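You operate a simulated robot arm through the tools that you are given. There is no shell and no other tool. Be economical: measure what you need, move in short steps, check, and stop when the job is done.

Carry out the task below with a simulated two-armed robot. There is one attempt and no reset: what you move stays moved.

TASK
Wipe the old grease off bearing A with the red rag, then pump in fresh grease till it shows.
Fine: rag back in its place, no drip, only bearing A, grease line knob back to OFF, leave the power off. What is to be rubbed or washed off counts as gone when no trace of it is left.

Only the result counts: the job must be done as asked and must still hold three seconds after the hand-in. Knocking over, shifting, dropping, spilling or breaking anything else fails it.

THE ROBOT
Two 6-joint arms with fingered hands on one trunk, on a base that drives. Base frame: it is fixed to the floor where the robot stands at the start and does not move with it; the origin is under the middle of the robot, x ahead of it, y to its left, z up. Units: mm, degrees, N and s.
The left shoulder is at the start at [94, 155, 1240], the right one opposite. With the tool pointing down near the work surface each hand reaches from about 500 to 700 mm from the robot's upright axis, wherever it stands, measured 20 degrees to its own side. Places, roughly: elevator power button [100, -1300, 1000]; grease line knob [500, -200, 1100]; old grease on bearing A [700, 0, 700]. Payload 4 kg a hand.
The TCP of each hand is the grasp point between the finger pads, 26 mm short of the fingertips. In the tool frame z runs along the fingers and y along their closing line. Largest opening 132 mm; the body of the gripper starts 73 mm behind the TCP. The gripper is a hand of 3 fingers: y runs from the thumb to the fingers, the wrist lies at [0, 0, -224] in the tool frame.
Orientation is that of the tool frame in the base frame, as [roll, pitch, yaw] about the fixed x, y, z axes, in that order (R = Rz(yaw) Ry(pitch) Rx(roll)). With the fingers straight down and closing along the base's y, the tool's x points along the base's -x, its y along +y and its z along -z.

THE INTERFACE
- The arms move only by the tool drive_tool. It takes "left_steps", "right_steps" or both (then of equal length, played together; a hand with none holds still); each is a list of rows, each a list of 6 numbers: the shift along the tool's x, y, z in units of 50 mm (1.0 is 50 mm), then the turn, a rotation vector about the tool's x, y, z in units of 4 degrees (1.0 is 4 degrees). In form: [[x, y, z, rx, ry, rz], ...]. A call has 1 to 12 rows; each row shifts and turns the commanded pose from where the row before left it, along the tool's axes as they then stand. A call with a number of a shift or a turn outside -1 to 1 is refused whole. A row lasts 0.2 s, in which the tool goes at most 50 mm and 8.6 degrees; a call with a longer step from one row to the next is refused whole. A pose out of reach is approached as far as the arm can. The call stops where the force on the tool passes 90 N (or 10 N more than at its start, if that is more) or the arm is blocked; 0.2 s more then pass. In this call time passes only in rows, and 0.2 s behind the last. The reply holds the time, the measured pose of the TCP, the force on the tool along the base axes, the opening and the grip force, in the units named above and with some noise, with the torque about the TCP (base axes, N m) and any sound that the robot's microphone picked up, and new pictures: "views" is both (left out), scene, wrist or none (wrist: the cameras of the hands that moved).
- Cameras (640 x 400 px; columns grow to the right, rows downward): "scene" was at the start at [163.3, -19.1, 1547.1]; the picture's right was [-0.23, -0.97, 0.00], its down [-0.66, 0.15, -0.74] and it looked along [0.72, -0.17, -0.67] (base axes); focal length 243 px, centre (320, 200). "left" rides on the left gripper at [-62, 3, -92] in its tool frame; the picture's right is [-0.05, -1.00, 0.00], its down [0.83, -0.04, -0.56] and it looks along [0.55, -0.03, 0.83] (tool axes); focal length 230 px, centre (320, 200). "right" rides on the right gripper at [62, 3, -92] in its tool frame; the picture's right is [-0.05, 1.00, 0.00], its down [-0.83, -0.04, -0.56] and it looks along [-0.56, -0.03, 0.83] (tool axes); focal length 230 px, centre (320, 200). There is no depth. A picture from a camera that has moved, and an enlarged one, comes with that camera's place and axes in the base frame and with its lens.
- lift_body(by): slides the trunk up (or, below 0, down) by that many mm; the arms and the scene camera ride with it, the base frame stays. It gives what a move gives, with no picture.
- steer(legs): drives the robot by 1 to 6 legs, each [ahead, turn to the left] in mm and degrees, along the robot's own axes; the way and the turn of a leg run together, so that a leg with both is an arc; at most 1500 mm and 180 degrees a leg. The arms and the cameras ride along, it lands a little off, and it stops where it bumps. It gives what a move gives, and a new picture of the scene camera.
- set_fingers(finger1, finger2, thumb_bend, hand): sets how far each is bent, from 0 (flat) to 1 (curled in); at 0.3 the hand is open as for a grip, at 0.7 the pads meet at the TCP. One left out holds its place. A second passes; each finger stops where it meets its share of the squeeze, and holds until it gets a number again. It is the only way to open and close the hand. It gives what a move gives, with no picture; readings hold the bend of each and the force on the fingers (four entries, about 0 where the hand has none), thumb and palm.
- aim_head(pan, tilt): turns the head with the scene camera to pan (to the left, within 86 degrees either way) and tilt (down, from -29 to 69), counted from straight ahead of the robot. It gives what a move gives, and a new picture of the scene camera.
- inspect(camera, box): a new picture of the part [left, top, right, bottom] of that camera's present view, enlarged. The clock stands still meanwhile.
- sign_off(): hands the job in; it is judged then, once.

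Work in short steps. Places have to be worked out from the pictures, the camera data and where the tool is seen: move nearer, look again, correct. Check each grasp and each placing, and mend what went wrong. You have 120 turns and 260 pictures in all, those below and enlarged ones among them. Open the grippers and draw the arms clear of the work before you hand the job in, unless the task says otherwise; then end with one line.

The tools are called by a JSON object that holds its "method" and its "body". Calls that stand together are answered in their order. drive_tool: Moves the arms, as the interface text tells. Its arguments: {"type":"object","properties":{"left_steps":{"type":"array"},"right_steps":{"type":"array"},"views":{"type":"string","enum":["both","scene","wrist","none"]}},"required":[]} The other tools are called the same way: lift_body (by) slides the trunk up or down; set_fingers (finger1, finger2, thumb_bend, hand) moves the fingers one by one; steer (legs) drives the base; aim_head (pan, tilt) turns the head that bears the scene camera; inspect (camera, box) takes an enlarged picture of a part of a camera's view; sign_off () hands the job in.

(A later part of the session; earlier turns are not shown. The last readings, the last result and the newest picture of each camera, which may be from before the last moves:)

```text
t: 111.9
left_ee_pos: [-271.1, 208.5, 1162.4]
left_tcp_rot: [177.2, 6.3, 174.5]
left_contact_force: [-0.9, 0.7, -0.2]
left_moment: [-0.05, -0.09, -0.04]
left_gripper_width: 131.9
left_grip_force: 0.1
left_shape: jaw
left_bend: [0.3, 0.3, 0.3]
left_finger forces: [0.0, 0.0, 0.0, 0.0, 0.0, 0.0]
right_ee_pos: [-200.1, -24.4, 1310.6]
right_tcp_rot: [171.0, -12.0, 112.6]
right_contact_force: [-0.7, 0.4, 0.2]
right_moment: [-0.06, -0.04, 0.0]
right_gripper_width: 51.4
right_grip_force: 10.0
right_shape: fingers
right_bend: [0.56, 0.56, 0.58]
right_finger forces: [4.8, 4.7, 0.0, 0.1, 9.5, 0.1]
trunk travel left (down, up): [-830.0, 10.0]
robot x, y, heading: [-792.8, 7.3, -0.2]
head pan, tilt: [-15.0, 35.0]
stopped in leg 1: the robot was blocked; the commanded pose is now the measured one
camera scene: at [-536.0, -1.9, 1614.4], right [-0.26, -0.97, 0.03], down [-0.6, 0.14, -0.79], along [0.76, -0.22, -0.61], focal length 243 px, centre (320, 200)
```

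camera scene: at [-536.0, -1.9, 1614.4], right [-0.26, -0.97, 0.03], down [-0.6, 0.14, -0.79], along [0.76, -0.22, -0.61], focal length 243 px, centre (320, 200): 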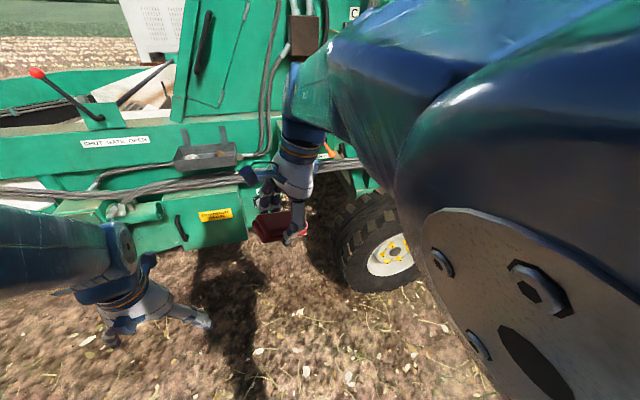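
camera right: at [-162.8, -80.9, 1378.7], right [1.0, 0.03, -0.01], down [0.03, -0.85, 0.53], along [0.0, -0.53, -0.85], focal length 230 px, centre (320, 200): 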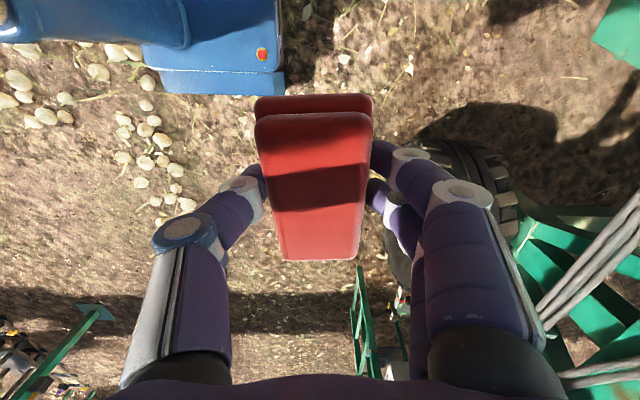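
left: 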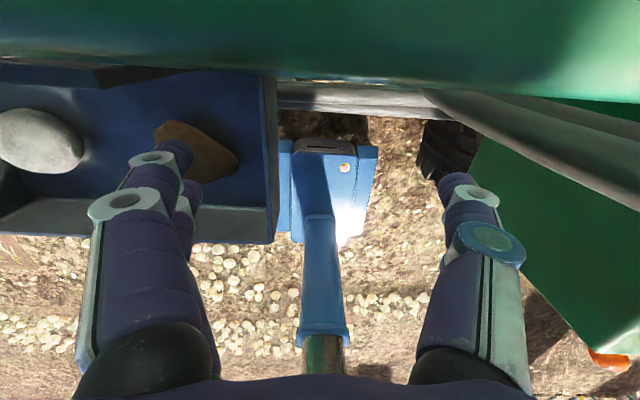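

I bumped something behind while backing, so no more reversing that far. I turn the head away from the right elbow and re-level the right hand.

{"method": "aim_head", "body": {"pan": 10, "tilt": 35}}

{"method": "drive_tool", "body": {"right_steps": [[0, 0, 0, 0.75, -1, 0], [0, 0, 0, 0.75, -1, 0], [0, 0, -0.1, 0.75, -1, 0], [0, 0, -0.1, 0, 0, 0]], "views": "both"}}

```text
t: 112.8
left_ee_pos: [-254.4, 195.5, 1158.1]
left_tcp_rot: [176.8, 5.6, 174.7]
left_contact_force: [-0.1, -0.6, -1.1]
left_moment: [0.06, 0.02, 0.02]
left_gripper_width: 132.0
left_grip_force: 0.2
left_shape: jaw
left_bend: [0.3, 0.3, 0.3]
left_finger forces: [0.0, 0.0, 0.0, 0.0, 0.0, 0.0]
right_ee_pos: [-183.5, -39.2, 1302.5]
right_tcp_rot: [171.7, -12.6, 112.5]
right_contact_force: [1.6, -0.1, -0.6]
right_moment: [0.05, 0.02, 0.0]
right_gripper_width: 51.1
right_grip_force: 9.4
right_shape: fingers
right_bend: [0.56, 0.56, 0.58]
right_finger forces: [4.8, 4.7, 0.1, 0.0, 9.6, 0.0]
trunk travel left (down, up): [-830.0, 10.0]
robot x, y, heading: [-794.9, 6.8, -0.6]
head pan, tilt: [10.0, 35.0]
camera scene: at [-514.4, -18.8, 1609.9], right [-0.26, -0.97, 0.02], down [-0.62, 0.15, -0.77], along [0.74, -0.21, -0.64], focal length 243 px, centre (320, 200)
```

scene: 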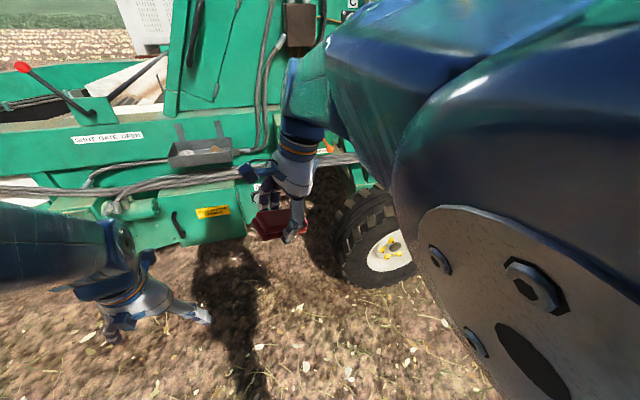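

```text
t: 113.1
left_ee_pos: [-314.6, 207.7, 1125.8]
left_tcp_rot: [175.1, 1.5, 173.6]
left_contact_force: [-0.5, -0.3, 0.5]
left_moment: [-0.03, -0.05, 0.0]
left_gripper_width: 132.1
left_grip_force: 0.0
left_shape: jaw
left_bend: [0.3, 0.3, 0.3]
left_finger forces: [0.0, 0.1, 0.0, 0.0, 0.1, 0.0]
right_ee_pos: [-224.9, -24.6, 1277.2]
right_tcp_rot: [174.2, -20.8, 114.2]
right_contact_force: [-0.8, -0.5, -1.2]
right_moment: [-0.04, -0.01, 0.0]
right_gripper_width: 50.7
right_grip_force: 9.3
right_shape: fingers
right_bend: [0.56, 0.57, 0.58]
right_finger forces: [4.8, 4.5, 0.1, 0.0, 9.5, 0.0]
trunk travel left (down, up): [-830.0, 10.0]
robot x, y, heading: [-794.0, 12.9, -0.1]
head pan, tilt: [10.0, 35.0]
stopped in row 1 (left hand): the arm was blocked; the commanded pose is now the measured one
camera scene: at [-522.2, -11.0, 1617.0], right [-0.24, -0.97, 0.02], down [-0.57, 0.12, -0.82], along [0.79, -0.2, -0.58], focal length 243 px, centre (320, 200)
camera right: at [-241.3, -3.5, 1385.2], right [0.94, 0.33, 0.08], down [0.31, -0.93, 0.22], along [0.14, -0.18, -0.97], focal length 230 px, centre (320, 200)
```

scene: 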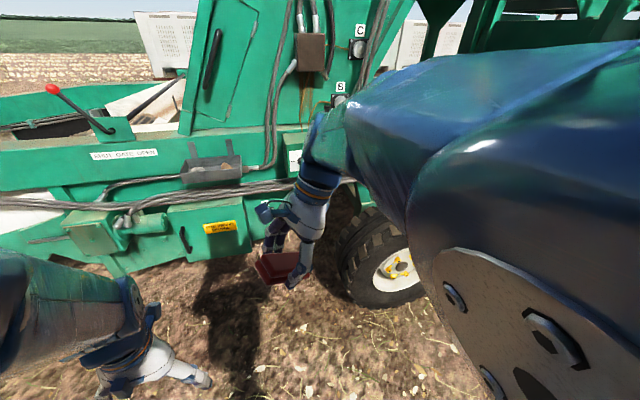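
right: 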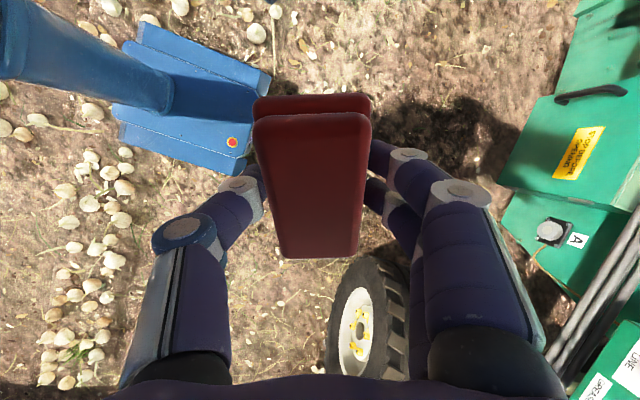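

The robot may still be leaning on whatever it hit. I drive forward 160 mm to get clear and re-check.

{"method": "steer", "body": {"legs": [[160, 0]]}}

```text
t: 113.8
left_ee_pos: [-385.1, 201.9, 1094.0]
left_tcp_rot: [-179.1, -1.9, 175.0]
left_contact_force: [-0.1, 0.0, 0.6]
left_moment: [0.01, 0.05, -0.02]
left_gripper_width: 131.9
left_grip_force: 0.0
left_shape: jaw
left_bend: [0.3, 0.3, 0.3]
left_finger forces: [0.1, 0.0, 0.0, 0.1, 0.0, 0.0]
right_ee_pos: [-305.6, -1.3, 1243.4]
right_tcp_rot: [175.2, -41.6, 116.4]
right_contact_force: [0.2, -0.2, -0.9]
right_moment: [0.02, 0.02, 0.01]
right_gripper_width: 50.5
right_grip_force: 8.7
right_shape: fingers
right_bend: [0.57, 0.57, 0.58]
right_finger forces: [4.7, 4.5, 0.1, 0.0, 9.1, 0.0]
trunk travel left (down, up): [-830.0, 10.0]
robot x, y, heading: [-782.0, 9.8, 0.0]
head pan, tilt: [10.0, 35.0]
stopped in leg 1: the robot was blocked; the commanded pose is now the measured one
camera scene: at [-524.1, -15.5, 1621.9], right [-0.26, -0.97, 0.02], down [-0.51, 0.12, -0.85], along [0.82, -0.23, -0.52], focal length 243 px, centre (320, 200)
```

scene: 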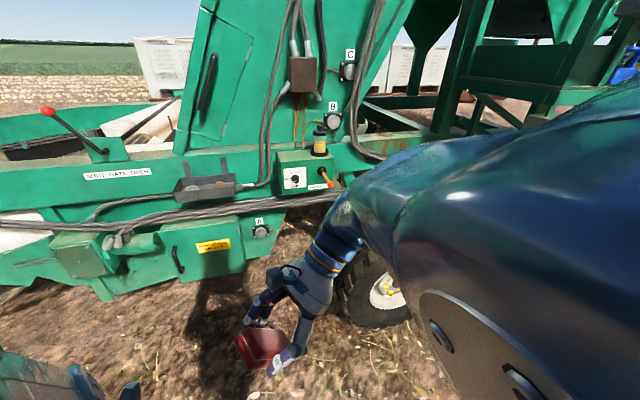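

Everything reports blocked; the right elbow is jammed near the head. Large steps worked earlier, so I push the right hand forward strongly while levelling it, and the left forward too.

{"method": "drive_tool", "body": {"right_steps": [[-0.31, 0.87, -0.2, 0, 0, 0], [-0.31, 0.87, -0.2, 0, 0, 0], [-0.31, 0.87, -0.2, 0, 0, 0], [-0.31, 0.87, -0.2, 0, 0, 0]], "left_steps": [[-0.95, 0, 0, 0, 0, 0], [-0.95, 0, 0, 0, 0, 0], [-0.95, 0, 0, 0, 0, 0], [-0.95, 0, 0, 0, 0, 0]], "views": "scene"}}

```text
t: 114.2
left_ee_pos: [-375.9, 207.2, 1095.2]
left_tcp_rot: [179.6, 2.1, 174.5]
left_contact_force: [-0.5, -0.2, 0.3]
left_moment: [0.01, -0.03, -0.01]
left_gripper_width: 131.8
left_grip_force: 0.0
left_shape: jaw
left_bend: [0.3, 0.3, 0.3]
left_finger forces: [0.1, 0.0, 0.1, 0.0, 0.1, 0.0]
right_ee_pos: [-331.8, 9.4, 1245.6]
right_tcp_rot: [173.0, -48.1, 118.4]
right_contact_force: [0.3, -0.4, -1.3]
right_moment: [0.02, 0.01, -0.01]
right_gripper_width: 49.8
right_grip_force: 9.1
right_shape: fingers
right_bend: [0.57, 0.57, 0.58]
right_finger forces: [4.5, 4.5, 0.1, 0.0, 9.0, 0.0]
trunk travel left (down, up): [-830.0, 10.0]
robot x, y, heading: [-775.4, 7.5, -0.2]
head pan, tilt: [10.0, 35.0]
stopped in row 1 (left hand): the arm was blocked; the commanded pose is now the measured one
camera scene: at [-532.7, -15.1, 1623.4], right [-0.27, -0.96, 0.02], down [-0.5, 0.12, -0.86], along [0.82, -0.24, -0.51], focal length 243 px, centre (320, 200)
```

scene: 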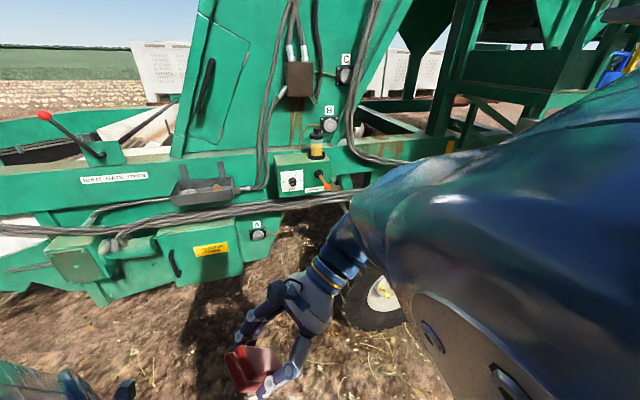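

I try lowering the trunk a bit, since lift calls kept targets steady before, to see if things free up.

{"method": "lift_body", "body": {"by": -100}}

{"method": "steer", "body": {"legs": [[100, 0]]}}

```text
t: 114.5
left_ee_pos: [-362.6, 196.7, 1094.9]
left_tcp_rot: [-178.6, 5.8, 173.5]
left_contact_force: [0.0, 0.6, 0.5]
left_moment: [0.0, -0.01, 0.01]
left_gripper_width: 132.0
left_grip_force: 0.1
left_shape: jaw
left_bend: [0.3, 0.3, 0.3]
left_finger forces: [0.0, 0.1, 0.0, 0.0, 0.0, 0.0]
right_ee_pos: [-377.1, 14.6, 1243.1]
right_tcp_rot: [173.2, -58.7, 118.0]
right_contact_force: [0.4, -0.6, -1.1]
right_moment: [0.01, 0.02, 0.02]
right_gripper_width: 49.6
right_grip_force: 9.0
right_shape: fingers
right_bend: [0.57, 0.57, 0.58]
right_finger forces: [4.5, 4.4, 0.0, 0.0, 8.9, 0.1]
trunk travel left (down, up): [-827.0, 13.0]
robot x, y, heading: [-772.2, 7.4, -0.0]
head pan, tilt: [10.0, 35.0]
stopped: the arm was blocked; the commanded pose is now the measured one
```

```text
t: 115.2
left_ee_pos: [-368.3, 175.2, 1102.5]
left_tcp_rot: [-174.2, 11.2, 169.2]
left_contact_force: [0.2, 0.7, -0.1]
left_moment: [-0.01, -0.02, -0.01]
left_gripper_width: 131.9
left_grip_force: 0.0
left_shape: jaw
left_bend: [0.3, 0.3, 0.3]
left_finger forces: [0.0, 0.0, 0.0, 0.1, 0.0, 0.0]
right_ee_pos: [-478.5, 9.8, 1247.7]
right_tcp_rot: [-171.6, -71.9, 101.2]
right_contact_force: [0.8, -0.6, -1.3]
right_moment: [0.04, 0.03, 0.01]
right_gripper_width: 49.2
right_grip_force: 9.1
right_shape: fingers
right_bend: [0.57, 0.57, 0.58]
right_finger forces: [4.3, 4.2, 0.1, 0.1, 8.5, 0.0]
trunk travel left (down, up): [-827.0, 13.0]
robot x, y, heading: [-752.3, 5.4, -0.2]
head pan, tilt: [10.0, 35.0]
stopped in leg 1: the robot was blocked; the commanded pose is now the measured one
camera scene: at [-565.1, -17.7, 1622.9], right [-0.28, -0.96, 0.01], down [-0.44, 0.12, -0.89], along [0.85, -0.26, -0.45], focal length 243 px, centre (320, 200)
```

scene: 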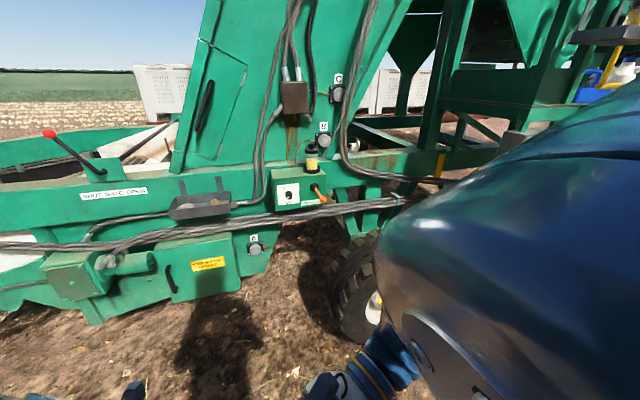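

I let a second pass with a harmless left-finger command to see whether the arms settle on their own.

{"method": "set_fingers", "body": {"hand": "left", "thumb_bend": 0.3}}

```text
t: 116.4
left_ee_pos: [-372.4, 164.1, 1107.4]
left_tcp_rot: [-171.8, 13.1, 167.8]
left_contact_force: [-0.5, -0.5, -0.9]
left_moment: [-0.03, -0.03, -0.04]
left_gripper_width: 134.6
left_grip_force: 0.1
left_shape: fingers
left_bend: [0.3, 0.3, 0.3]
left_finger forces: [0.0, 0.1, 0.0, 0.0, 0.0, 0.0]
right_ee_pos: [-491.1, 12.7, 1262.3]
right_tcp_rot: [177.7, -75.1, 113.2]
right_contact_force: [-0.3, -0.2, -0.7]
right_moment: [0.08, 0.02, 0.02]
right_gripper_width: 49.1
right_grip_force: 9.0
right_shape: fingers
right_bend: [0.57, 0.57, 0.58]
right_finger forces: [4.2, 4.0, 0.1, 0.1, 8.4, 0.0]
trunk travel left (down, up): [-827.0, 13.0]
robot x, y, heading: [-754.0, 10.4, -0.2]
head pan, tilt: [10.0, 35.0]
stopped (right hand): the arm was blocked; the commanded pose is now the measured one
```

Drift has slowed. I look through both wrist cameras to understand the jam.

{"method": "inspect", "body": {"camera": "right", "box": [0, 0, 640, 400]}}

{"method": "inspect", "body": {"camera": "left", "box": [0, 0, 640, 400]}}

{"method": "inspect", "body": {"camera": "scene", "box": [0, 0, 640, 400]}}

```text
1.00 times, centred on (320, 200) of right (not enlarged: the box is as wide or as high as the picture)
camera zoom: at [-463.3, -53.5, 1345.2], right [0.94, 0.34, -0.04], down [0.23, -0.71, -0.66], along [-0.26, 0.61, -0.75], focal length 230 px, centre (320, 200)
```

zoom: 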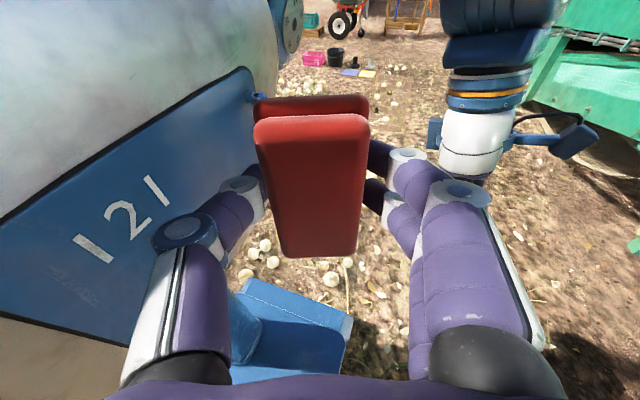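

```text
1.00 times, centred on (320, 200) of left (not enlarged: the box is as wide or as high as the picture)
camera zoom: at [-330.7, 171.3, 1210.3], right [-0.19, -0.97, 0.15], down [-0.91, 0.23, 0.35], along [-0.38, -0.07, -0.92], focal length 230 px, centre (320, 200)
```

zoom: 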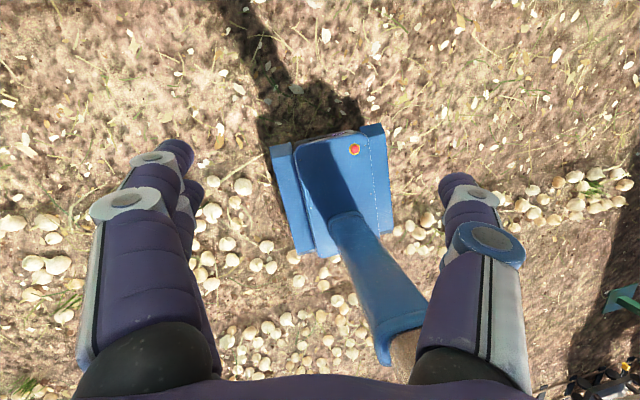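

```text
1.00 times, centred on (320, 200) of scene (not enlarged: the box is as wide or as high as the picture)
camera zoom: at [-576.9, -17.8, 1620.2], right [-0.29, -0.96, 0.01], down [-0.46, 0.13, -0.88], along [0.84, -0.26, -0.48], focal length 243 px, centre (320, 200)
```

zoom: 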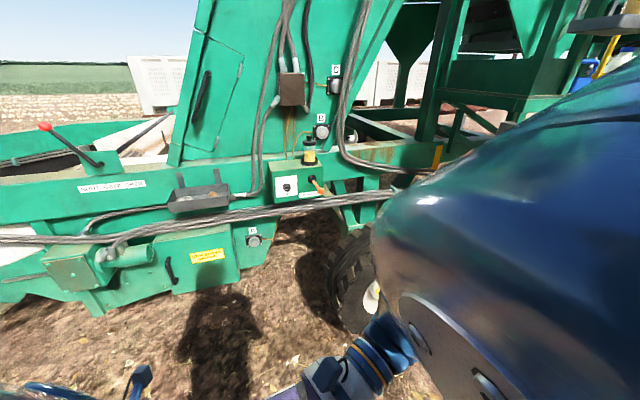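

The right hand is folded against the robot's own chest and left arm, pointing left. I pull it out forward and to the right with large steps.

{"method": "drive_tool", "body": {"right_steps": [[-0.15, 0.78, -0.57, 0, 0, 0], [-0.15, 0.78, -0.57, 0, 0, 0], [-0.15, 0.78, -0.57, 0, 0, 0], [-0.15, 0.78, -0.57, 0, 0, 0]], "views": "none"}}

{"method": "drive_tool", "body": {"right_steps": [[-0.15, 0.78, -0.57, 0, 0, 0], [-0.15, 0.78, -0.57, 0, 0, 0], [-0.15, 0.78, -0.57, 0, 0, 0], [-0.15, 0.78, -0.57, 0, 0, 0]], "views": "none"}}

```text
t: 117.5
left_ee_pos: [-373.5, 151.5, 1110.6]
left_tcp_rot: [-169.3, 14.9, 166.7]
left_contact_force: [-1.3, 0.9, -0.1]
left_moment: [0.0, -0.02, -0.02]
left_gripper_width: 134.4
left_grip_force: 0.1
left_shape: fingers
left_bend: [0.3, 0.3, 0.3]
left_finger forces: [0.1, 0.0, 0.0, 0.0, 0.1, 0.1]
right_ee_pos: [-371.5, -47.5, 1270.9]
right_tcp_rot: [176.1, -70.5, 113.4]
right_contact_force: [0.8, -0.7, -1.1]
right_moment: [0.0, -0.01, 0.05]
right_gripper_width: 49.1
right_grip_force: 8.5
right_shape: fingers
right_bend: [0.57, 0.57, 0.58]
right_finger forces: [4.4, 4.2, 0.0, 0.0, 8.6, 0.0]
trunk travel left (down, up): [-827.0, 13.0]
robot x, y, heading: [-757.3, 9.1, -0.1]
head pan, tilt: [10.0, 35.0]
stopped in row 4 (right hand): the arm was blocked; the commanded pose is now the measured one
```

```text
t: 118.4
left_ee_pos: [-373.2, 142.5, 1115.5]
left_tcp_rot: [-166.8, 16.2, 166.2]
left_contact_force: [-0.2, -0.1, 1.1]
left_moment: [-0.02, -0.02, 0.02]
left_gripper_width: 134.3
left_grip_force: 0.0
left_shape: fingers
left_bend: [0.3, 0.3, 0.3]
left_finger forces: [0.1, 0.0, 0.0, 0.1, 0.0, 0.0]
right_ee_pos: [-244.0, -92.2, 1297.8]
right_tcp_rot: [171.5, -69.5, 118.0]
right_contact_force: [0.7, -0.3, 0.4]
right_moment: [-0.02, 0.01, 0.05]
right_gripper_width: 48.9
right_grip_force: 8.5
right_shape: fingers
right_bend: [0.57, 0.57, 0.58]
right_finger forces: [4.3, 4.2, 0.1, 0.0, 8.6, 0.0]
trunk travel left (down, up): [-827.0, 13.0]
robot x, y, heading: [-756.2, 9.4, 0.0]
head pan, tilt: [10.0, 35.0]
stopped in row 4 (right hand): the arm was blocked; the commanded pose is now the measured one
```

Great progress. I continue forward and outboard.

{"method": "drive_tool", "body": {"right_steps": [[-0.25, 0.45, -0.8, 0, 0, 0], [-0.25, 0.45, -0.8, 0, 0, 0], [-0.25, 0.45, -0.8, 0, 0, 0], [-0.25, 0.45, -0.8, 0, 0, 0]], "views": "none"}}

{"method": "aim_head", "body": {"pan": 0, "tilt": 35}}

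```text
t: 119.0
left_ee_pos: [-370.1, 129.8, 1118.0]
left_tcp_rot: [-164.8, 17.2, 165.4]
left_contact_force: [0.2, 0.6, 0.3]
left_moment: [0.01, -0.04, -0.01]
left_gripper_width: 134.5
left_grip_force: 0.0
left_shape: fingers
left_bend: [0.3, 0.3, 0.3]
left_finger forces: [0.0, 0.0, 0.0, 0.0, 0.1, 0.1]
right_ee_pos: [-203.9, -144.9, 1309.2]
right_tcp_rot: [168.8, -69.1, 120.8]
right_contact_force: [0.7, -0.3, -0.5]
right_moment: [0.0, 0.0, -0.03]
right_gripper_width: 48.8
right_grip_force: 8.7
right_shape: fingers
right_bend: [0.57, 0.57, 0.58]
right_finger forces: [4.3, 4.2, 0.0, 0.0, 8.6, 0.0]
trunk travel left (down, up): [-827.0, 13.0]
robot x, y, heading: [-755.9, 5.9, -0.0]
head pan, tilt: [10.0, 35.0]
stopped in row 2 (right hand): the arm was blocked; the commanded pose is now the measured one
```

```text
t: 119.7
left_ee_pos: [-374.9, 133.5, 1119.6]
left_tcp_rot: [-164.8, 17.3, 165.6]
left_contact_force: [-0.1, -1.0, -0.1]
left_moment: [0.0, 0.0, 0.0]
left_gripper_width: 134.7
left_grip_force: 0.1
left_shape: fingers
left_bend: [0.3, 0.3, 0.3]
left_finger forces: [0.1, 0.0, 0.0, 0.0, 0.1, 0.0]
right_ee_pos: [-208.8, -142.4, 1311.3]
right_tcp_rot: [168.6, -68.8, 120.7]
right_contact_force: [-1.7, 0.0, 0.0]
right_moment: [-0.02, -0.02, 0.0]
right_gripper_width: 48.6
right_grip_force: 8.8
right_shape: fingers
right_bend: [0.57, 0.57, 0.58]
right_finger forces: [4.3, 4.2, 0.0, 0.1, 8.6, 0.0]
trunk travel left (down, up): [-827.0, 13.0]
robot x, y, heading: [-752.9, 7.0, -0.1]
head pan, tilt: [0.0, 35.0]
camera scene: at [-588.7, -16.6, 1609.8], right [-0.28, -0.96, 0.01], down [-0.56, 0.16, -0.81], along [0.78, -0.23, -0.58], focal length 243 px, centre (320, 200)
```

scene: 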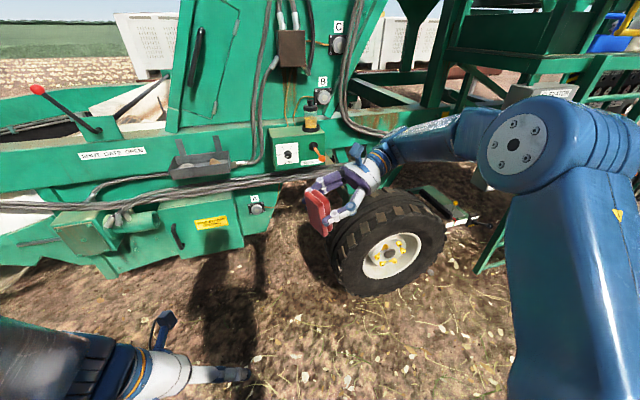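

Excellent: the right elbow is now outboard as originally, with the rag still held. I rotate the hand back toward fingers-down.

{"method": "drive_tool", "body": {"right_steps": [[0, 0, 0, 0, -1, 0], [0, 0, 0, 0, -1, 0], [0, 0, 0, 0, -1, 0], [0, 0, 0, 0, -1, 0], [0, 0, 0, 0, -1, 0], [0, 0, 0, 0, -1, 0], [0, 0, 0, 0, -1, 0], [0, 0, 0, 0, -1, 0], [0, 0, 0, 0, -1, 0], [0, 0, 0, 0, -1, 0]], "views": "none"}}

```text
t: 120.0
left_ee_pos: [-371.3, 122.5, 1122.4]
left_tcp_rot: [-162.4, 18.5, 165.1]
left_contact_force: [-0.1, -0.7, -0.3]
left_moment: [-0.01, 0.0, 0.01]
left_gripper_width: 134.6
left_grip_force: 0.1
left_shape: fingers
left_bend: [0.3, 0.3, 0.3]
left_finger forces: [0.1, 0.0, 0.0, 0.0, 0.0, 0.0]
right_ee_pos: [-228.7, -142.4, 1319.9]
right_tcp_rot: [166.9, -66.8, 122.5]
right_contact_force: [0.3, 0.0, -0.6]
right_moment: [-0.03, 0.04, 0.01]
right_gripper_width: 48.7
right_grip_force: 8.8
right_shape: fingers
right_bend: [0.57, 0.57, 0.58]
right_finger forces: [4.4, 4.3, 0.1, 0.0, 8.6, 0.0]
trunk travel left (down, up): [-827.0, 13.0]
robot x, y, heading: [-753.4, 14.6, 0.1]
head pan, tilt: [0.0, 35.0]
stopped in row 1 (right hand): the arm was blocked; the commanded pose is now the measured one
```

Blocked when only rotating; I combine rotation with a forward-outboard translation.

{"method": "drive_tool", "body": {"right_steps": [[-0.1, 0.5, -0.8, 0, -1, 0], [-0.1, 0.5, -0.8, 0, -1, 0], [0, 0.4, -0.8, 0, -1, 0], [0, 0.3, -0.8, 0, -1, 0], [0, 0, -0.6, 0, -1, 0], [0, 0, 0, 0, -1, 0]], "views": "scene"}}

```text
t: 120.6
left_ee_pos: [-368.9, 112.5, 1125.4]
left_tcp_rot: [-160.2, 19.8, 164.7]
left_contact_force: [-0.2, 0.1, -0.2]
left_moment: [0.01, 0.0, -0.02]
left_gripper_width: 134.7
left_grip_force: 0.0
left_shape: fingers
left_bend: [0.3, 0.3, 0.3]
left_finger forces: [0.0, 0.0, 0.0, 0.0, 0.1, 0.0]
right_ee_pos: [-185.4, -190.7, 1355.8]
right_tcp_rot: [167.2, -59.6, 121.7]
right_contact_force: [0.2, 0.1, -0.9]
right_moment: [0.01, 0.0, 0.01]
right_gripper_width: 48.5
right_grip_force: 8.1
right_shape: fingers
right_bend: [0.57, 0.57, 0.58]
right_finger forces: [4.3, 4.2, 0.0, 0.0, 8.5, 0.1]
trunk travel left (down, up): [-827.0, 13.0]
robot x, y, heading: [-749.7, 10.7, -0.0]
head pan, tilt: [0.0, 35.0]
stopped in row 2 (right hand): the arm was blocked; the commanded pose is now the measured one
camera scene: at [-583.3, -18.1, 1609.3], right [-0.28, -0.96, 0.0], down [-0.56, 0.16, -0.81], along [0.78, -0.23, -0.58], focal length 243 px, centre (320, 200)
```

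scene: 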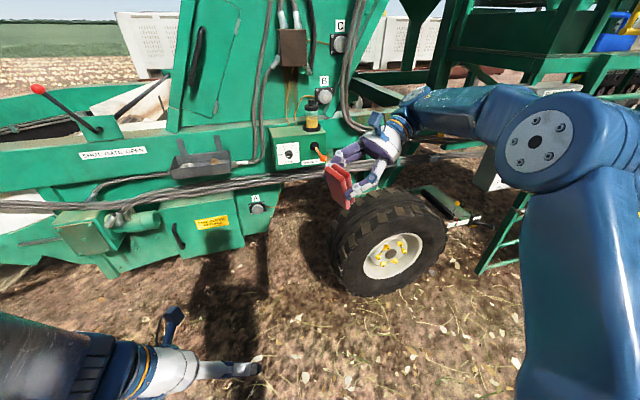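

The left arm, which keeps creeping inward, may be what's jamming against the head. I move it outward and forward in big steps.

{"method": "drive_tool", "body": {"left_steps": [[-0.45, 0.83, -0.13, 0, 0, 0], [-0.45, 0.83, -0.13, 0, 0, 0], [-0.45, 0.83, -0.13, 0, 0, 0], [-0.45, 0.83, -0.13, 0, 0, 0], [-0.45, 0.83, -0.13, 0, 0, 0]], "views": "none"}}

{"method": "drive_tool", "body": {"left_steps": [[-0.8, 0.4, -0.1, 0, 0, 0], [-0.8, 0.4, -0.1, 0, 0, 0], [-0.8, 0.4, -0.1, 0, 0, 0], [-0.8, 0.4, -0.1, 0, 0, 0]], "views": "none"}}

```text
t: 121.0
left_ee_pos: [-369.0, 139.4, 1125.5]
left_tcp_rot: [-163.0, 19.6, 163.5]
left_contact_force: [-0.5, 0.7, 0.1]
left_moment: [-0.03, 0.0, -0.01]
left_gripper_width: 134.7
left_grip_force: 0.1
left_shape: fingers
left_bend: [0.3, 0.3, 0.3]
left_finger forces: [0.0, 0.0, 0.1, 0.0, 0.1, 0.0]
right_ee_pos: [-213.1, -184.5, 1369.3]
right_tcp_rot: [165.4, -58.7, 123.6]
right_contact_force: [-0.2, 0.6, -0.4]
right_moment: [-0.04, 0.0, 0.02]
right_gripper_width: 48.3
right_grip_force: 8.1
right_shape: fingers
right_bend: [0.57, 0.57, 0.58]
right_finger forces: [4.3, 4.1, 0.0, 0.0, 8.5, 0.1]
trunk travel left (down, up): [-827.0, 13.0]
robot x, y, heading: [-752.8, 5.9, -0.1]
head pan, tilt: [0.0, 35.0]
stopped in row 1 (right hand): the arm was blocked; the commanded pose is now the measured one
```

```text
t: 121.3
left_ee_pos: [-371.7, 140.6, 1127.2]
left_tcp_rot: [-163.1, 19.0, 163.6]
left_contact_force: [-0.8, -1.0, -0.2]
left_moment: [0.04, 0.01, 0.01]
left_gripper_width: 134.8
left_grip_force: 0.1
left_shape: fingers
left_bend: [0.3, 0.3, 0.3]
left_finger forces: [0.0, 0.0, 0.0, 0.0, 0.0, 0.0]
right_ee_pos: [-237.4, -190.9, 1377.7]
right_tcp_rot: [163.3, -58.4, 125.7]
right_contact_force: [0.3, 0.1, -0.8]
right_moment: [0.01, -0.01, -0.02]
right_gripper_width: 48.3
right_grip_force: 8.0
right_shape: fingers
right_bend: [0.57, 0.57, 0.58]
right_finger forces: [4.1, 4.2, 0.1, 0.1, 8.5, 0.0]
trunk travel left (down, up): [-827.0, 13.0]
robot x, y, heading: [-755.3, 5.0, -0.1]
head pan, tilt: [0.0, 35.0]
stopped in row 1 (right hand): the arm was blocked; the commanded pose is now the measured one
```

High hand poses seem unstable and drift back. I bring the right hand down and forward in large steps.

{"method": "drive_tool", "body": {"right_steps": [[-0.85, 0.42, 0.25, 0, 0, 0], [-0.85, 0.42, 0.25, 0, 0, 0], [-0.85, 0.42, 0.25, 0, 0, 0], [-0.85, 0.42, 0.25, 0, 0, 0], [-0.85, 0.42, 0.25, 0, 0, 0]], "left_steps": [[-0.5, 0.7, 0.2, 0, 0, 0], [-0.5, 0.7, 0.2, 0, 0, 0], [-0.5, 0.7, 0.2, 0, 0, 0], [-0.5, 0.7, 0.2, 0, 0, 0], [-0.5, 0.7, 0.2, 0, 0, 0]], "views": "none"}}

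```text
t: 121.9
left_ee_pos: [-337.1, 176.6, 1119.5]
left_tcp_rot: [-163.3, 20.4, 164.0]
left_contact_force: [0.2, -0.3, 0.2]
left_moment: [0.02, 0.0, 0.0]
left_gripper_width: 134.8
left_grip_force: 0.1
left_shape: fingers
left_bend: [0.3, 0.3, 0.3]
left_finger forces: [0.0, 0.0, 0.0, 0.1, 0.0, 0.1]
right_ee_pos: [-194.9, -189.3, 1306.3]
right_tcp_rot: [161.9, -57.7, 127.3]
right_contact_force: [-0.1, -0.9, -0.3]
right_moment: [0.02, -0.03, 0.02]
right_gripper_width: 48.1
right_grip_force: 8.8
right_shape: fingers
right_bend: [0.57, 0.57, 0.58]
right_finger forces: [4.2, 4.1, 0.0, 0.1, 8.4, 0.0]
trunk travel left (down, up): [-827.0, 13.0]
robot x, y, heading: [-753.1, 5.9, -0.2]
head pan, tilt: [0.0, 35.0]
stopped in row 3 (right hand): the arm was blocked; the commanded pose is now the measured one
```

Working. Same motion again for both arms.

{"method": "drive_tool", "body": {"right_steps": [[-0.85, 0.42, 0.25, 0, 0, 0], [-0.85, 0.42, 0.25, 0, 0, 0], [-0.85, 0.42, 0.25, 0, 0, 0], [-0.85, 0.42, 0.25, 0, 0, 0], [-0.85, 0.42, 0.25, 0, 0, 0]], "left_steps": [[-0.7, 0.6, 0.2, 0, 0, 0], [-0.7, 0.6, 0.2, 0, 0, 0], [-0.7, 0.6, 0.2, 0, 0, 0], [-0.7, 0.6, 0.2, 0, 0, 0], [-0.7, 0.6, 0.2, 0, 0, 0]], "views": "none"}}

{"method": "drive_tool", "body": {"right_steps": [[-0.85, 0.42, 0.25, 0, 0, 0], [-0.85, 0.42, 0.25, 0, 0, 0], [-0.85, 0.42, 0.25, 0, 0, 0], [-0.6, 0.3, 0.2, 0, 0, 0]], "left_steps": [[-0.7, 0.6, 0.2, 0, 0, 0], [-0.7, 0.6, 0.2, 0, 0, 0], [-0.7, 0.6, 0.2, 0, 0, 0], [-0.7, 0.6, 0.2, 0, 0, 0]], "views": "scene"}}

```text
t: 122.3
left_ee_pos: [-337.4, 178.8, 1124.1]
left_tcp_rot: [-163.4, 21.7, 163.7]
left_contact_force: [0.4, -0.7, 0.2]
left_moment: [-0.02, 0.03, -0.01]
left_gripper_width: 134.7
left_grip_force: 0.0
left_shape: fingers
left_bend: [0.3, 0.3, 0.3]
left_finger forces: [0.0, 0.0, 0.1, 0.1, 0.0, 0.0]
right_ee_pos: [-205.2, -188.1, 1302.8]
right_tcp_rot: [160.1, -57.2, 128.8]
right_contact_force: [0.5, 0.5, -1.3]
right_moment: [-0.02, 0.01, 0.05]
right_gripper_width: 48.2
right_grip_force: 7.9
right_shape: fingers
right_bend: [0.57, 0.57, 0.58]
right_finger forces: [4.2, 4.1, 0.0, 0.1, 8.3, 0.1]
trunk travel left (down, up): [-827.0, 13.0]
robot x, y, heading: [-754.3, 5.7, -0.0]
head pan, tilt: [0.0, 35.0]
stopped in row 1 (right hand): the arm was blocked; the commanded pose is now the measured one
```

```text
t: 122.8
left_ee_pos: [-295.0, 192.1, 1125.1]
left_tcp_rot: [-163.7, 22.7, 163.5]
left_contact_force: [0.6, 0.3, 0.9]
left_moment: [0.0, 0.0, 0.0]
left_gripper_width: 134.7
left_grip_force: 0.1
left_shape: fingers
left_bend: [0.3, 0.3, 0.3]
left_finger forces: [0.0, 0.0, 0.0, 0.0, 0.0, 0.1]
right_ee_pos: [-184.3, -188.5, 1263.5]
right_tcp_rot: [158.6, -56.5, 130.4]
right_contact_force: [0.0, 0.3, -1.2]
right_moment: [0.0, 0.03, 0.02]
right_gripper_width: 48.2
right_grip_force: 8.6
right_shape: fingers
right_bend: [0.57, 0.57, 0.58]
right_finger forces: [4.2, 4.1, 0.0, 0.1, 8.3, 0.0]
trunk travel left (down, up): [-827.0, 13.0]
robot x, y, heading: [-752.3, 12.8, 0.0]
head pan, tilt: [0.0, 35.0]
stopped in row 2 (right hand): the arm was blocked; the commanded pose is now the measured one
camera scene: at [-575.2, 8.6, 1607.9], right [0.0, -1.0, 0.0], down [-0.59, 0.0, -0.8], along [0.8, 0.0, -0.59], focal length 243 px, centre (320, 200)
```

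scene: 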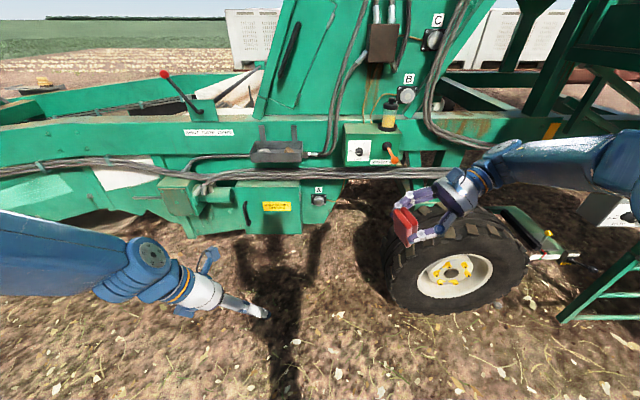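

The head is now free at pan 0 and both arms are outboard. I retry rotating the right hand to fingers-down.

{"method": "drive_tool", "body": {"right_steps": [[0, 0, 0, 0, -1, 0], [0, 0, 0, 0, -1, 0], [0, 0, 0, 0, -1, 0], [0, 0, 0, 0, -1, 0], [0, 0, 0, 0, -1, 0], [0, 0, 0, 0, -1, 0], [0, 0, 0, 0, -1, 0], [0, 0, 0, 0, -1, 0]], "views": "none"}}

```text
t: 123.1
left_ee_pos: [-323.5, 186.2, 1137.5]
left_tcp_rot: [-164.0, 24.2, 163.2]
left_contact_force: [0.7, -0.1, -0.4]
left_moment: [0.0, 0.0, 0.02]
left_gripper_width: 134.4
left_grip_force: 0.2
left_shape: fingers
left_bend: [0.3, 0.3, 0.3]
left_finger forces: [0.1, 0.0, 0.0, 0.1, 0.1, 0.1]
right_ee_pos: [-215.7, -189.6, 1279.6]
right_tcp_rot: [157.2, -54.1, 131.5]
right_contact_force: [-0.9, 0.6, 0.1]
right_moment: [0.0, 0.0, -0.05]
right_gripper_width: 47.9
right_grip_force: 8.3
right_shape: fingers
right_bend: [0.57, 0.57, 0.58]
right_finger forces: [4.2, 3.9, 0.0, 0.1, 8.3, 0.1]
trunk travel left (down, up): [-827.0, 13.0]
robot x, y, heading: [-753.8, 7.6, -0.0]
head pan, tilt: [0.0, 35.0]
stopped in row 1 (right hand): the arm was blocked; the commanded pose is now the measured one
```

Both arms retract alike on each stop, like a reflex. I try driving forward now that the head is free, away from whatever is behind.

{"method": "steer", "body": {"legs": [[150, 0]]}}

```text
t: 124.5
left_ee_pos: [-171.7, 187.0, 1135.8]
left_tcp_rot: [-164.2, 24.0, 163.1]
left_contact_force: [0.0, -0.3, 0.7]
left_moment: [-0.02, -0.01, 0.02]
left_gripper_width: 134.7
left_grip_force: 0.1
left_shape: fingers
left_bend: [0.3, 0.3, 0.3]
left_finger forces: [0.0, 0.0, 0.0, 0.0, 0.0, 0.0]
right_ee_pos: [-64.9, -189.0, 1276.9]
right_tcp_rot: [157.5, -54.1, 131.0]
right_contact_force: [0.3, 0.6, -0.3]
right_moment: [-0.06, 0.01, 0.02]
right_gripper_width: 47.8
right_grip_force: 8.4
right_shape: fingers
right_bend: [0.57, 0.57, 0.58]
right_finger forces: [4.2, 4.1, 0.1, 0.1, 8.3, 0.0]
trunk travel left (down, up): [-827.0, 13.0]
robot x, y, heading: [-606.0, 9.7, -0.3]
head pan, tilt: [0.0, 35.0]
camera scene: at [-437.3, 7.9, 1608.9], right [0.0, -1.0, 0.0], down [-0.59, 0.0, -0.81], along [0.81, 0.0, -0.59], focal length 243 px, centre (320, 200)
```

scene: 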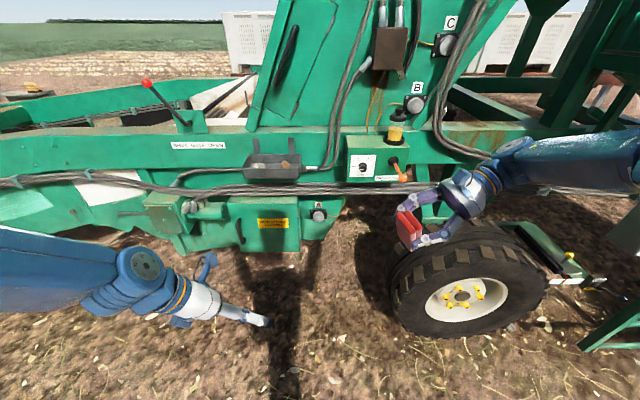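

The drive worked cleanly with no drift. Now I retry the hand rotation.

{"method": "drive_tool", "body": {"right_steps": [[0, 0, 0, 0, -0.5, 0], [0, 0, 0, 0, -1, 0], [0, 0, 0, 0, -1, 0], [0, 0, 0, 0, -1, 0], [0, 0, 0, 0, -1, 0], [0, 0, 0, 0, -1, 0], [0, 0, 0, 0, -1, 0], [0, 0, 0, 0, -1, 0]], "views": "none"}}

```text
t: 126.3
left_ee_pos: [-192.0, 181.5, 1135.4]
left_tcp_rot: [-164.3, 24.1, 163.0]
left_contact_force: [0.1, 0.4, 0.1]
left_moment: [-0.04, 0.0, 0.03]
left_gripper_width: 134.5
left_grip_force: 0.1
left_shape: fingers
left_bend: [0.3, 0.3, 0.3]
left_finger forces: [0.0, 0.0, 0.0, 0.0, 0.0, 0.0]
right_ee_pos: [-85.4, -187.1, 1284.9]
right_tcp_rot: [164.7, -25.1, 119.3]
right_contact_force: [-0.5, 0.0, -0.8]
right_moment: [-0.03, -0.03, -0.01]
right_gripper_width: 47.9
right_grip_force: 8.0
right_shape: fingers
right_bend: [0.57, 0.57, 0.58]
right_finger forces: [4.1, 4.0, 0.0, 0.0, 8.2, 0.0]
trunk travel left (down, up): [-827.0, 13.0]
robot x, y, heading: [-605.8, 7.3, 0.2]
head pan, tilt: [0.0, 35.0]
```

Rotating freely now. I finish levelling and yaw.

{"method": "drive_tool", "body": {"right_steps": [[0, 0, 0, 0.3, -0.9, 0], [0, 0, 0, 0.3, -0.9, 0], [0, 0, 0, 0.3, -0.9, 0], [0, 0, 0, 0.3, -0.9, 0], [0, 0, 0, 0.3, -0.9, 0], [0, 0, 0, 0.3, -0.9, 0], [0, 0, 0, 0.3, -0.6, 0.5], [0, 0, 0, 0.3, 0, 0.9], [0, 0, 0, 0.3, 0, 0.9], [0, 0, 0, 0.3, 0, 0.9]], "views": "wrist"}}

```text
t: 128.5
left_ee_pos: [-192.5, 181.5, 1136.9]
left_tcp_rot: [-164.2, 24.1, 163.1]
left_contact_force: [-0.2, 0.0, -0.3]
left_moment: [-0.02, 0.02, 0.01]
left_gripper_width: 134.7
left_grip_force: 0.0
left_shape: fingers
left_bend: [0.3, 0.3, 0.3]
left_finger forces: [0.1, 0.1, 0.1, 0.0, 0.0, 0.0]
right_ee_pos: [-93.6, -131.4, 1276.3]
right_tcp_rot: [178.4, -2.5, 101.8]
right_contact_force: [0.1, -0.6, -1.5]
right_moment: [-0.02, -0.01, 0.02]
right_gripper_width: 47.9
right_grip_force: 7.5
right_shape: fingers
right_bend: [0.57, 0.57, 0.58]
right_finger forces: [4.1, 4.0, 0.0, 0.0, 8.1, 0.0]
right hand out of reach, approached as far as the arm can: row 2, 3, 4, 5, 6, 7, 8, 9
trunk travel left (down, up): [-827.0, 13.0]
robot x, y, heading: [-609.7, 11.0, -0.4]
head pan, tilt: [0.0, 35.0]
camera right: at [-105.0, -72.1, 1371.0], right [0.99, 0.15, 0.03], down [0.12, -0.85, 0.52], along [0.1, -0.51, -0.85], focal length 230 px, centre (320, 200)
```

right: 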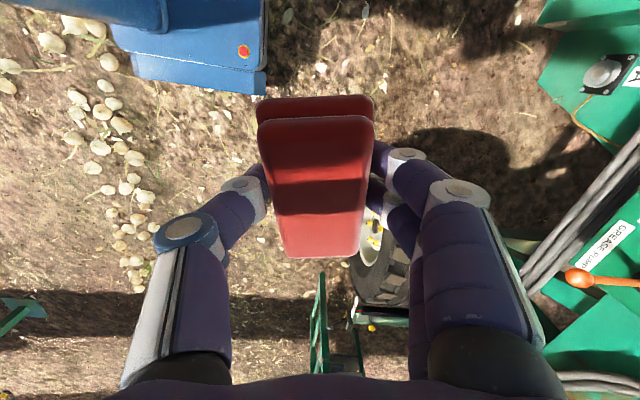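

The yaw has a limit near 100° in this wrist branch, but a robot heading of about -8° compensates for that. I move the hand to its workable spot (565,-80 from the axis) and nudge the left arm forward.

{"method": "drive_tool", "body": {"right_steps": [[0.32, 0.41, -0.4, 0.13, -0.2, 0], [0.32, 0.41, -0.4, 0.13, -0.2, 0], [0.32, 0.41, -0.4, 0.13, -0.2, 0], [0, 0, 0, 0, 0, 0]], "left_steps": [[-0.7, 0.3, 0.1, 0, 0, 0], [-0.7, 0.3, 0.1, 0, 0, 0], [-0.7, 0.3, 0.1, 0, 0, 0], [0, 0, 0, 0, 0, 0]], "views": "none"}}

{"method": "steer", "body": {"legs": [[0, 5.4], [268, 0], [0, -13.4]]}}

```text
t: 129.5
left_ee_pos: [-80.0, 190.2, 1162.5]
left_tcp_rot: [-164.5, 25.1, 162.9]
left_contact_force: [-0.2, 0.4, -0.1]
left_moment: [0.0, 0.0, -0.01]
left_gripper_width: 134.6
left_grip_force: 0.0
left_shape: fingers
left_bend: [0.3, 0.3, 0.3]
left_finger forces: [0.0, 0.0, 0.1, 0.0, 0.1, 0.0]
right_ee_pos: [-62.4, -82.4, 1328.5]
right_tcp_rot: [179.5, -0.3, 102.7]
right_contact_force: [-0.1, 1.3, -0.7]
right_moment: [0.0, -0.01, -0.02]
right_gripper_width: 47.7
right_grip_force: 8.1
right_shape: fingers
right_bend: [0.57, 0.57, 0.58]
right_finger forces: [4.1, 4.0, 0.1, 0.0, 8.1, 0.1]
right hand out of reach, approached as far as the arm can: row 2, 3
trunk travel left (down, up): [-827.0, 13.0]
robot x, y, heading: [-606.1, 6.1, -0.2]
head pan, tilt: [0.0, 35.0]
```

```text
t: 132.8
left_ee_pos: [208.5, 145.0, 1159.4]
left_tcp_rot: [-164.4, 24.8, 155.3]
left_contact_force: [0.0, -0.3, -0.1]
left_moment: [-0.06, 0.0, -0.02]
left_gripper_width: 134.6
left_grip_force: 0.1
left_shape: fingers
left_bend: [0.3, 0.3, 0.3]
left_finger forces: [0.0, 0.0, 0.1, 0.0, 0.0, 0.0]
right_ee_pos: [189.6, -128.1, 1326.5]
right_tcp_rot: [179.8, -0.4, 94.9]
right_contact_force: [0.0, -0.2, -0.8]
right_moment: [-0.01, -0.01, -0.03]
right_gripper_width: 47.9
right_grip_force: 8.0
right_shape: fingers
right_bend: [0.57, 0.57, 0.58]
right_finger forces: [4.0, 4.2, 0.0, 0.0, 8.2, 0.0]
trunk travel left (down, up): [-827.0, 13.0]
robot x, y, heading: [-341.7, 33.7, -7.7]
head pan, tilt: [0.0, 35.0]
camera scene: at [-168.6, 14.4, 1608.2], right [-0.14, -0.99, 0.0], down [-0.59, 0.08, -0.81], along [0.8, -0.11, -0.59], focal length 243 px, centre (320, 200)
```

scene: 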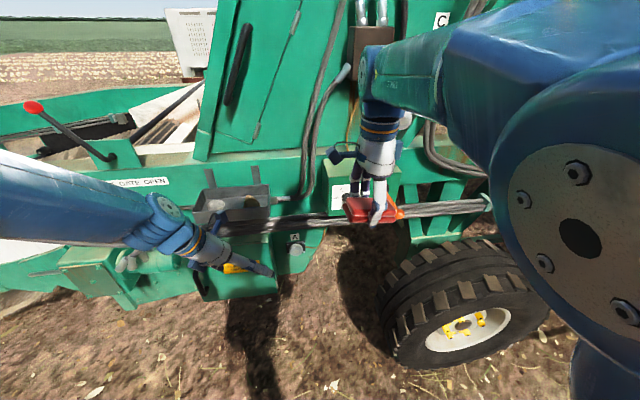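

Heading -7.7°, the hand will arrive near [604,-184] after 418 mm. I retract the left hand a little and drive 320 mm first.

{"method": "drive_tool", "body": {"left_steps": [[0.5, 0, -0.5, 0, 0, 0], [0.5, 0, -0.5, 0, 0, 0], [0.5, 0, -0.5, 0, 0, 0]], "views": "none"}}

{"method": "steer", "body": {"legs": [[320, 0]]}}

{"method": "inspect", "body": {"camera": "right", "box": [0, 0, 640, 400]}}

```text
t: 133.6
left_ee_pos: [145.3, 178.9, 1159.1]
left_tcp_rot: [-164.2, 24.3, 155.2]
left_contact_force: [0.6, -0.6, 0.2]
left_moment: [-0.02, 0.02, 0.02]
left_gripper_width: 134.9
left_grip_force: 0.0
left_shape: fingers
left_bend: [0.3, 0.3, 0.3]
left_finger forces: [0.0, 0.0, 0.0, 0.0, 0.0, 0.1]
left hand out of reach, approached as far as the arm can: row 2, 3
right_ee_pos: [168.1, -128.2, 1337.1]
right_tcp_rot: [178.8, -0.1, 94.7]
right_contact_force: [-0.1, -0.5, -1.2]
right_moment: [0.0, 0.03, -0.01]
right_gripper_width: 47.9
right_grip_force: 8.0
right_shape: fingers
right_bend: [0.57, 0.57, 0.58]
right_finger forces: [4.1, 4.0, 0.1, 0.0, 8.2, 0.0]
trunk travel left (down, up): [-827.0, 13.0]
robot x, y, heading: [-341.8, 39.9, -7.8]
head pan, tilt: [0.0, 35.0]
```

```text
t: 135.7
left_ee_pos: [456.1, 138.2, 1160.7]
left_tcp_rot: [-164.3, 24.7, 155.2]
left_contact_force: [0.1, 0.4, 1.0]
left_moment: [0.01, -0.04, 0.02]
left_gripper_width: 134.4
left_grip_force: 0.0
left_shape: fingers
left_bend: [0.3, 0.3, 0.3]
left_finger forces: [0.1, 0.1, 0.0, 0.0, 0.0, 0.0]
right_ee_pos: [476.3, -169.2, 1340.6]
right_tcp_rot: [178.3, -0.1, 94.8]
right_contact_force: [-0.3, 0.2, 0.0]
right_moment: [0.0, -0.04, 0.0]
right_gripper_width: 48.0
right_grip_force: 8.4
right_shape: fingers
right_bend: [0.57, 0.57, 0.58]
right_finger forces: [4.1, 4.1, 0.0, 0.1, 8.2, 0.0]
trunk travel left (down, up): [-827.0, 13.0]
robot x, y, heading: [-24.7, -7.1, -7.8]
head pan, tilt: [0.0, 35.0]
camera scene: at [139.8, -29.7, 1609.4], right [-0.13, -0.99, 0.0], down [-0.58, 0.08, -0.81], along [0.8, -0.11, -0.59], focal length 243 px, centre (320, 200)
```

scene: 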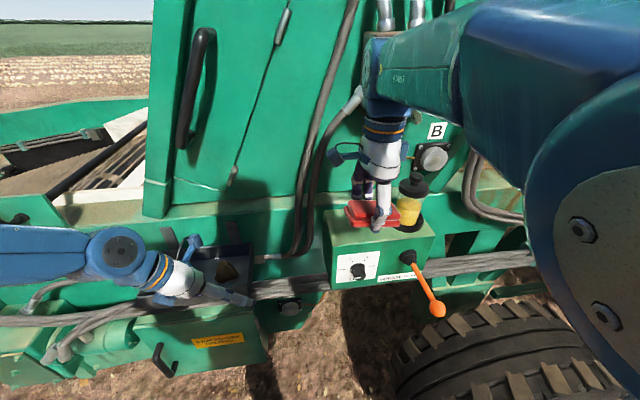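

```text
1.00 times, centred on (320, 200) of right (not enlarged: the box is as wide or as high as the picture)
camera zoom: at [472.4, -106.3, 1433.1], right [1.0, 0.03, 0.03], down [0.01, -0.83, 0.55], along [0.04, -0.55, -0.83], focal length 230 px, centre (320, 200)
```

zoom: 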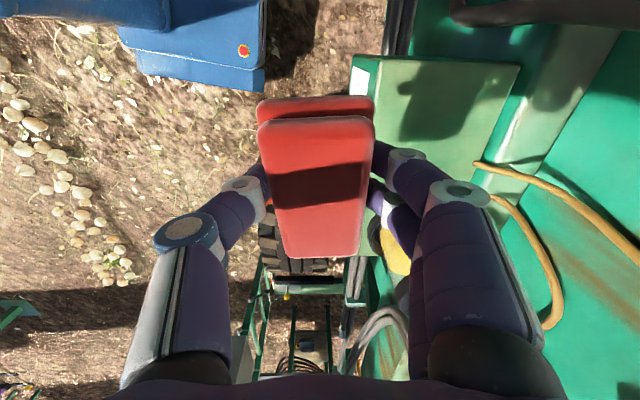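

Right hand at [476,-169]. I drive 128 mm more to arrive over the rag's place.

{"method": "steer", "body": {"legs": [[128, 0]]}}

{"method": "inspect", "body": {"camera": "right", "box": [0, 0, 640, 400]}}

```text
t: 137.0
left_ee_pos: [557.1, 116.7, 1147.5]
left_tcp_rot: [-163.5, 21.9, 155.4]
left_contact_force: [-0.1, 0.0, -0.3]
left_moment: [0.02, -0.05, 0.0]
left_gripper_width: 134.4
left_grip_force: 0.0
left_shape: fingers
left_bend: [0.3, 0.3, 0.3]
left_finger forces: [0.0, 0.0, 0.0, 0.0, 0.0, 0.0]
right_ee_pos: [583.8, -187.3, 1327.7]
right_tcp_rot: [-179.6, -1.5, 94.5]
right_contact_force: [-0.7, 0.5, 0.2]
right_moment: [-0.02, -0.05, 0.02]
right_gripper_width: 48.1
right_grip_force: 8.0
right_shape: fingers
right_bend: [0.57, 0.57, 0.58]
right_finger forces: [4.1, 4.0, 0.0, 0.0, 8.1, 0.1]
trunk travel left (down, up): [-827.0, 13.0]
robot x, y, heading: [101.6, -26.1, -7.7]
head pan, tilt: [0.0, 35.0]
camera scene: at [265.8, -48.7, 1611.3], right [-0.14, -0.99, 0.0], down [-0.56, 0.08, -0.82], along [0.81, -0.12, -0.57], focal length 243 px, centre (320, 200)
```

scene: 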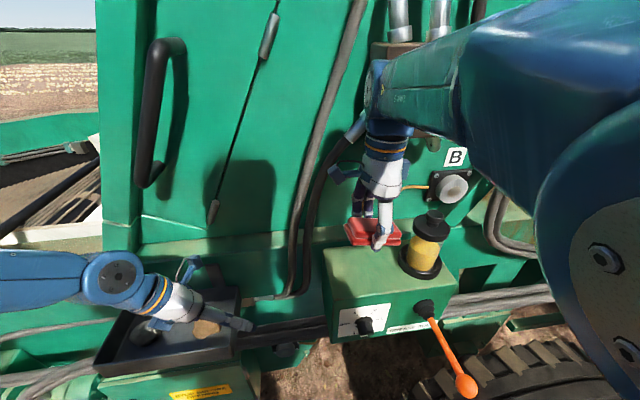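

```text
1.00 times, centred on (320, 200) of right (not enlarged: the box is as wide or as high as the picture)
camera zoom: at [583.0, -127.1, 1421.5], right [1.0, 0.03, -0.01], down [0.03, -0.85, 0.53], along [0.01, -0.53, -0.85], focal length 230 px, centre (320, 200)
```

zoom: 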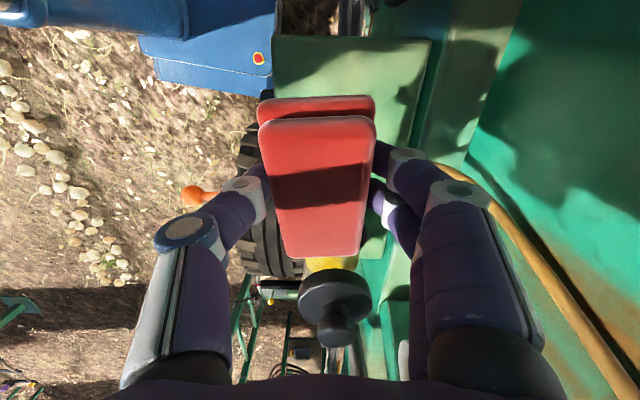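

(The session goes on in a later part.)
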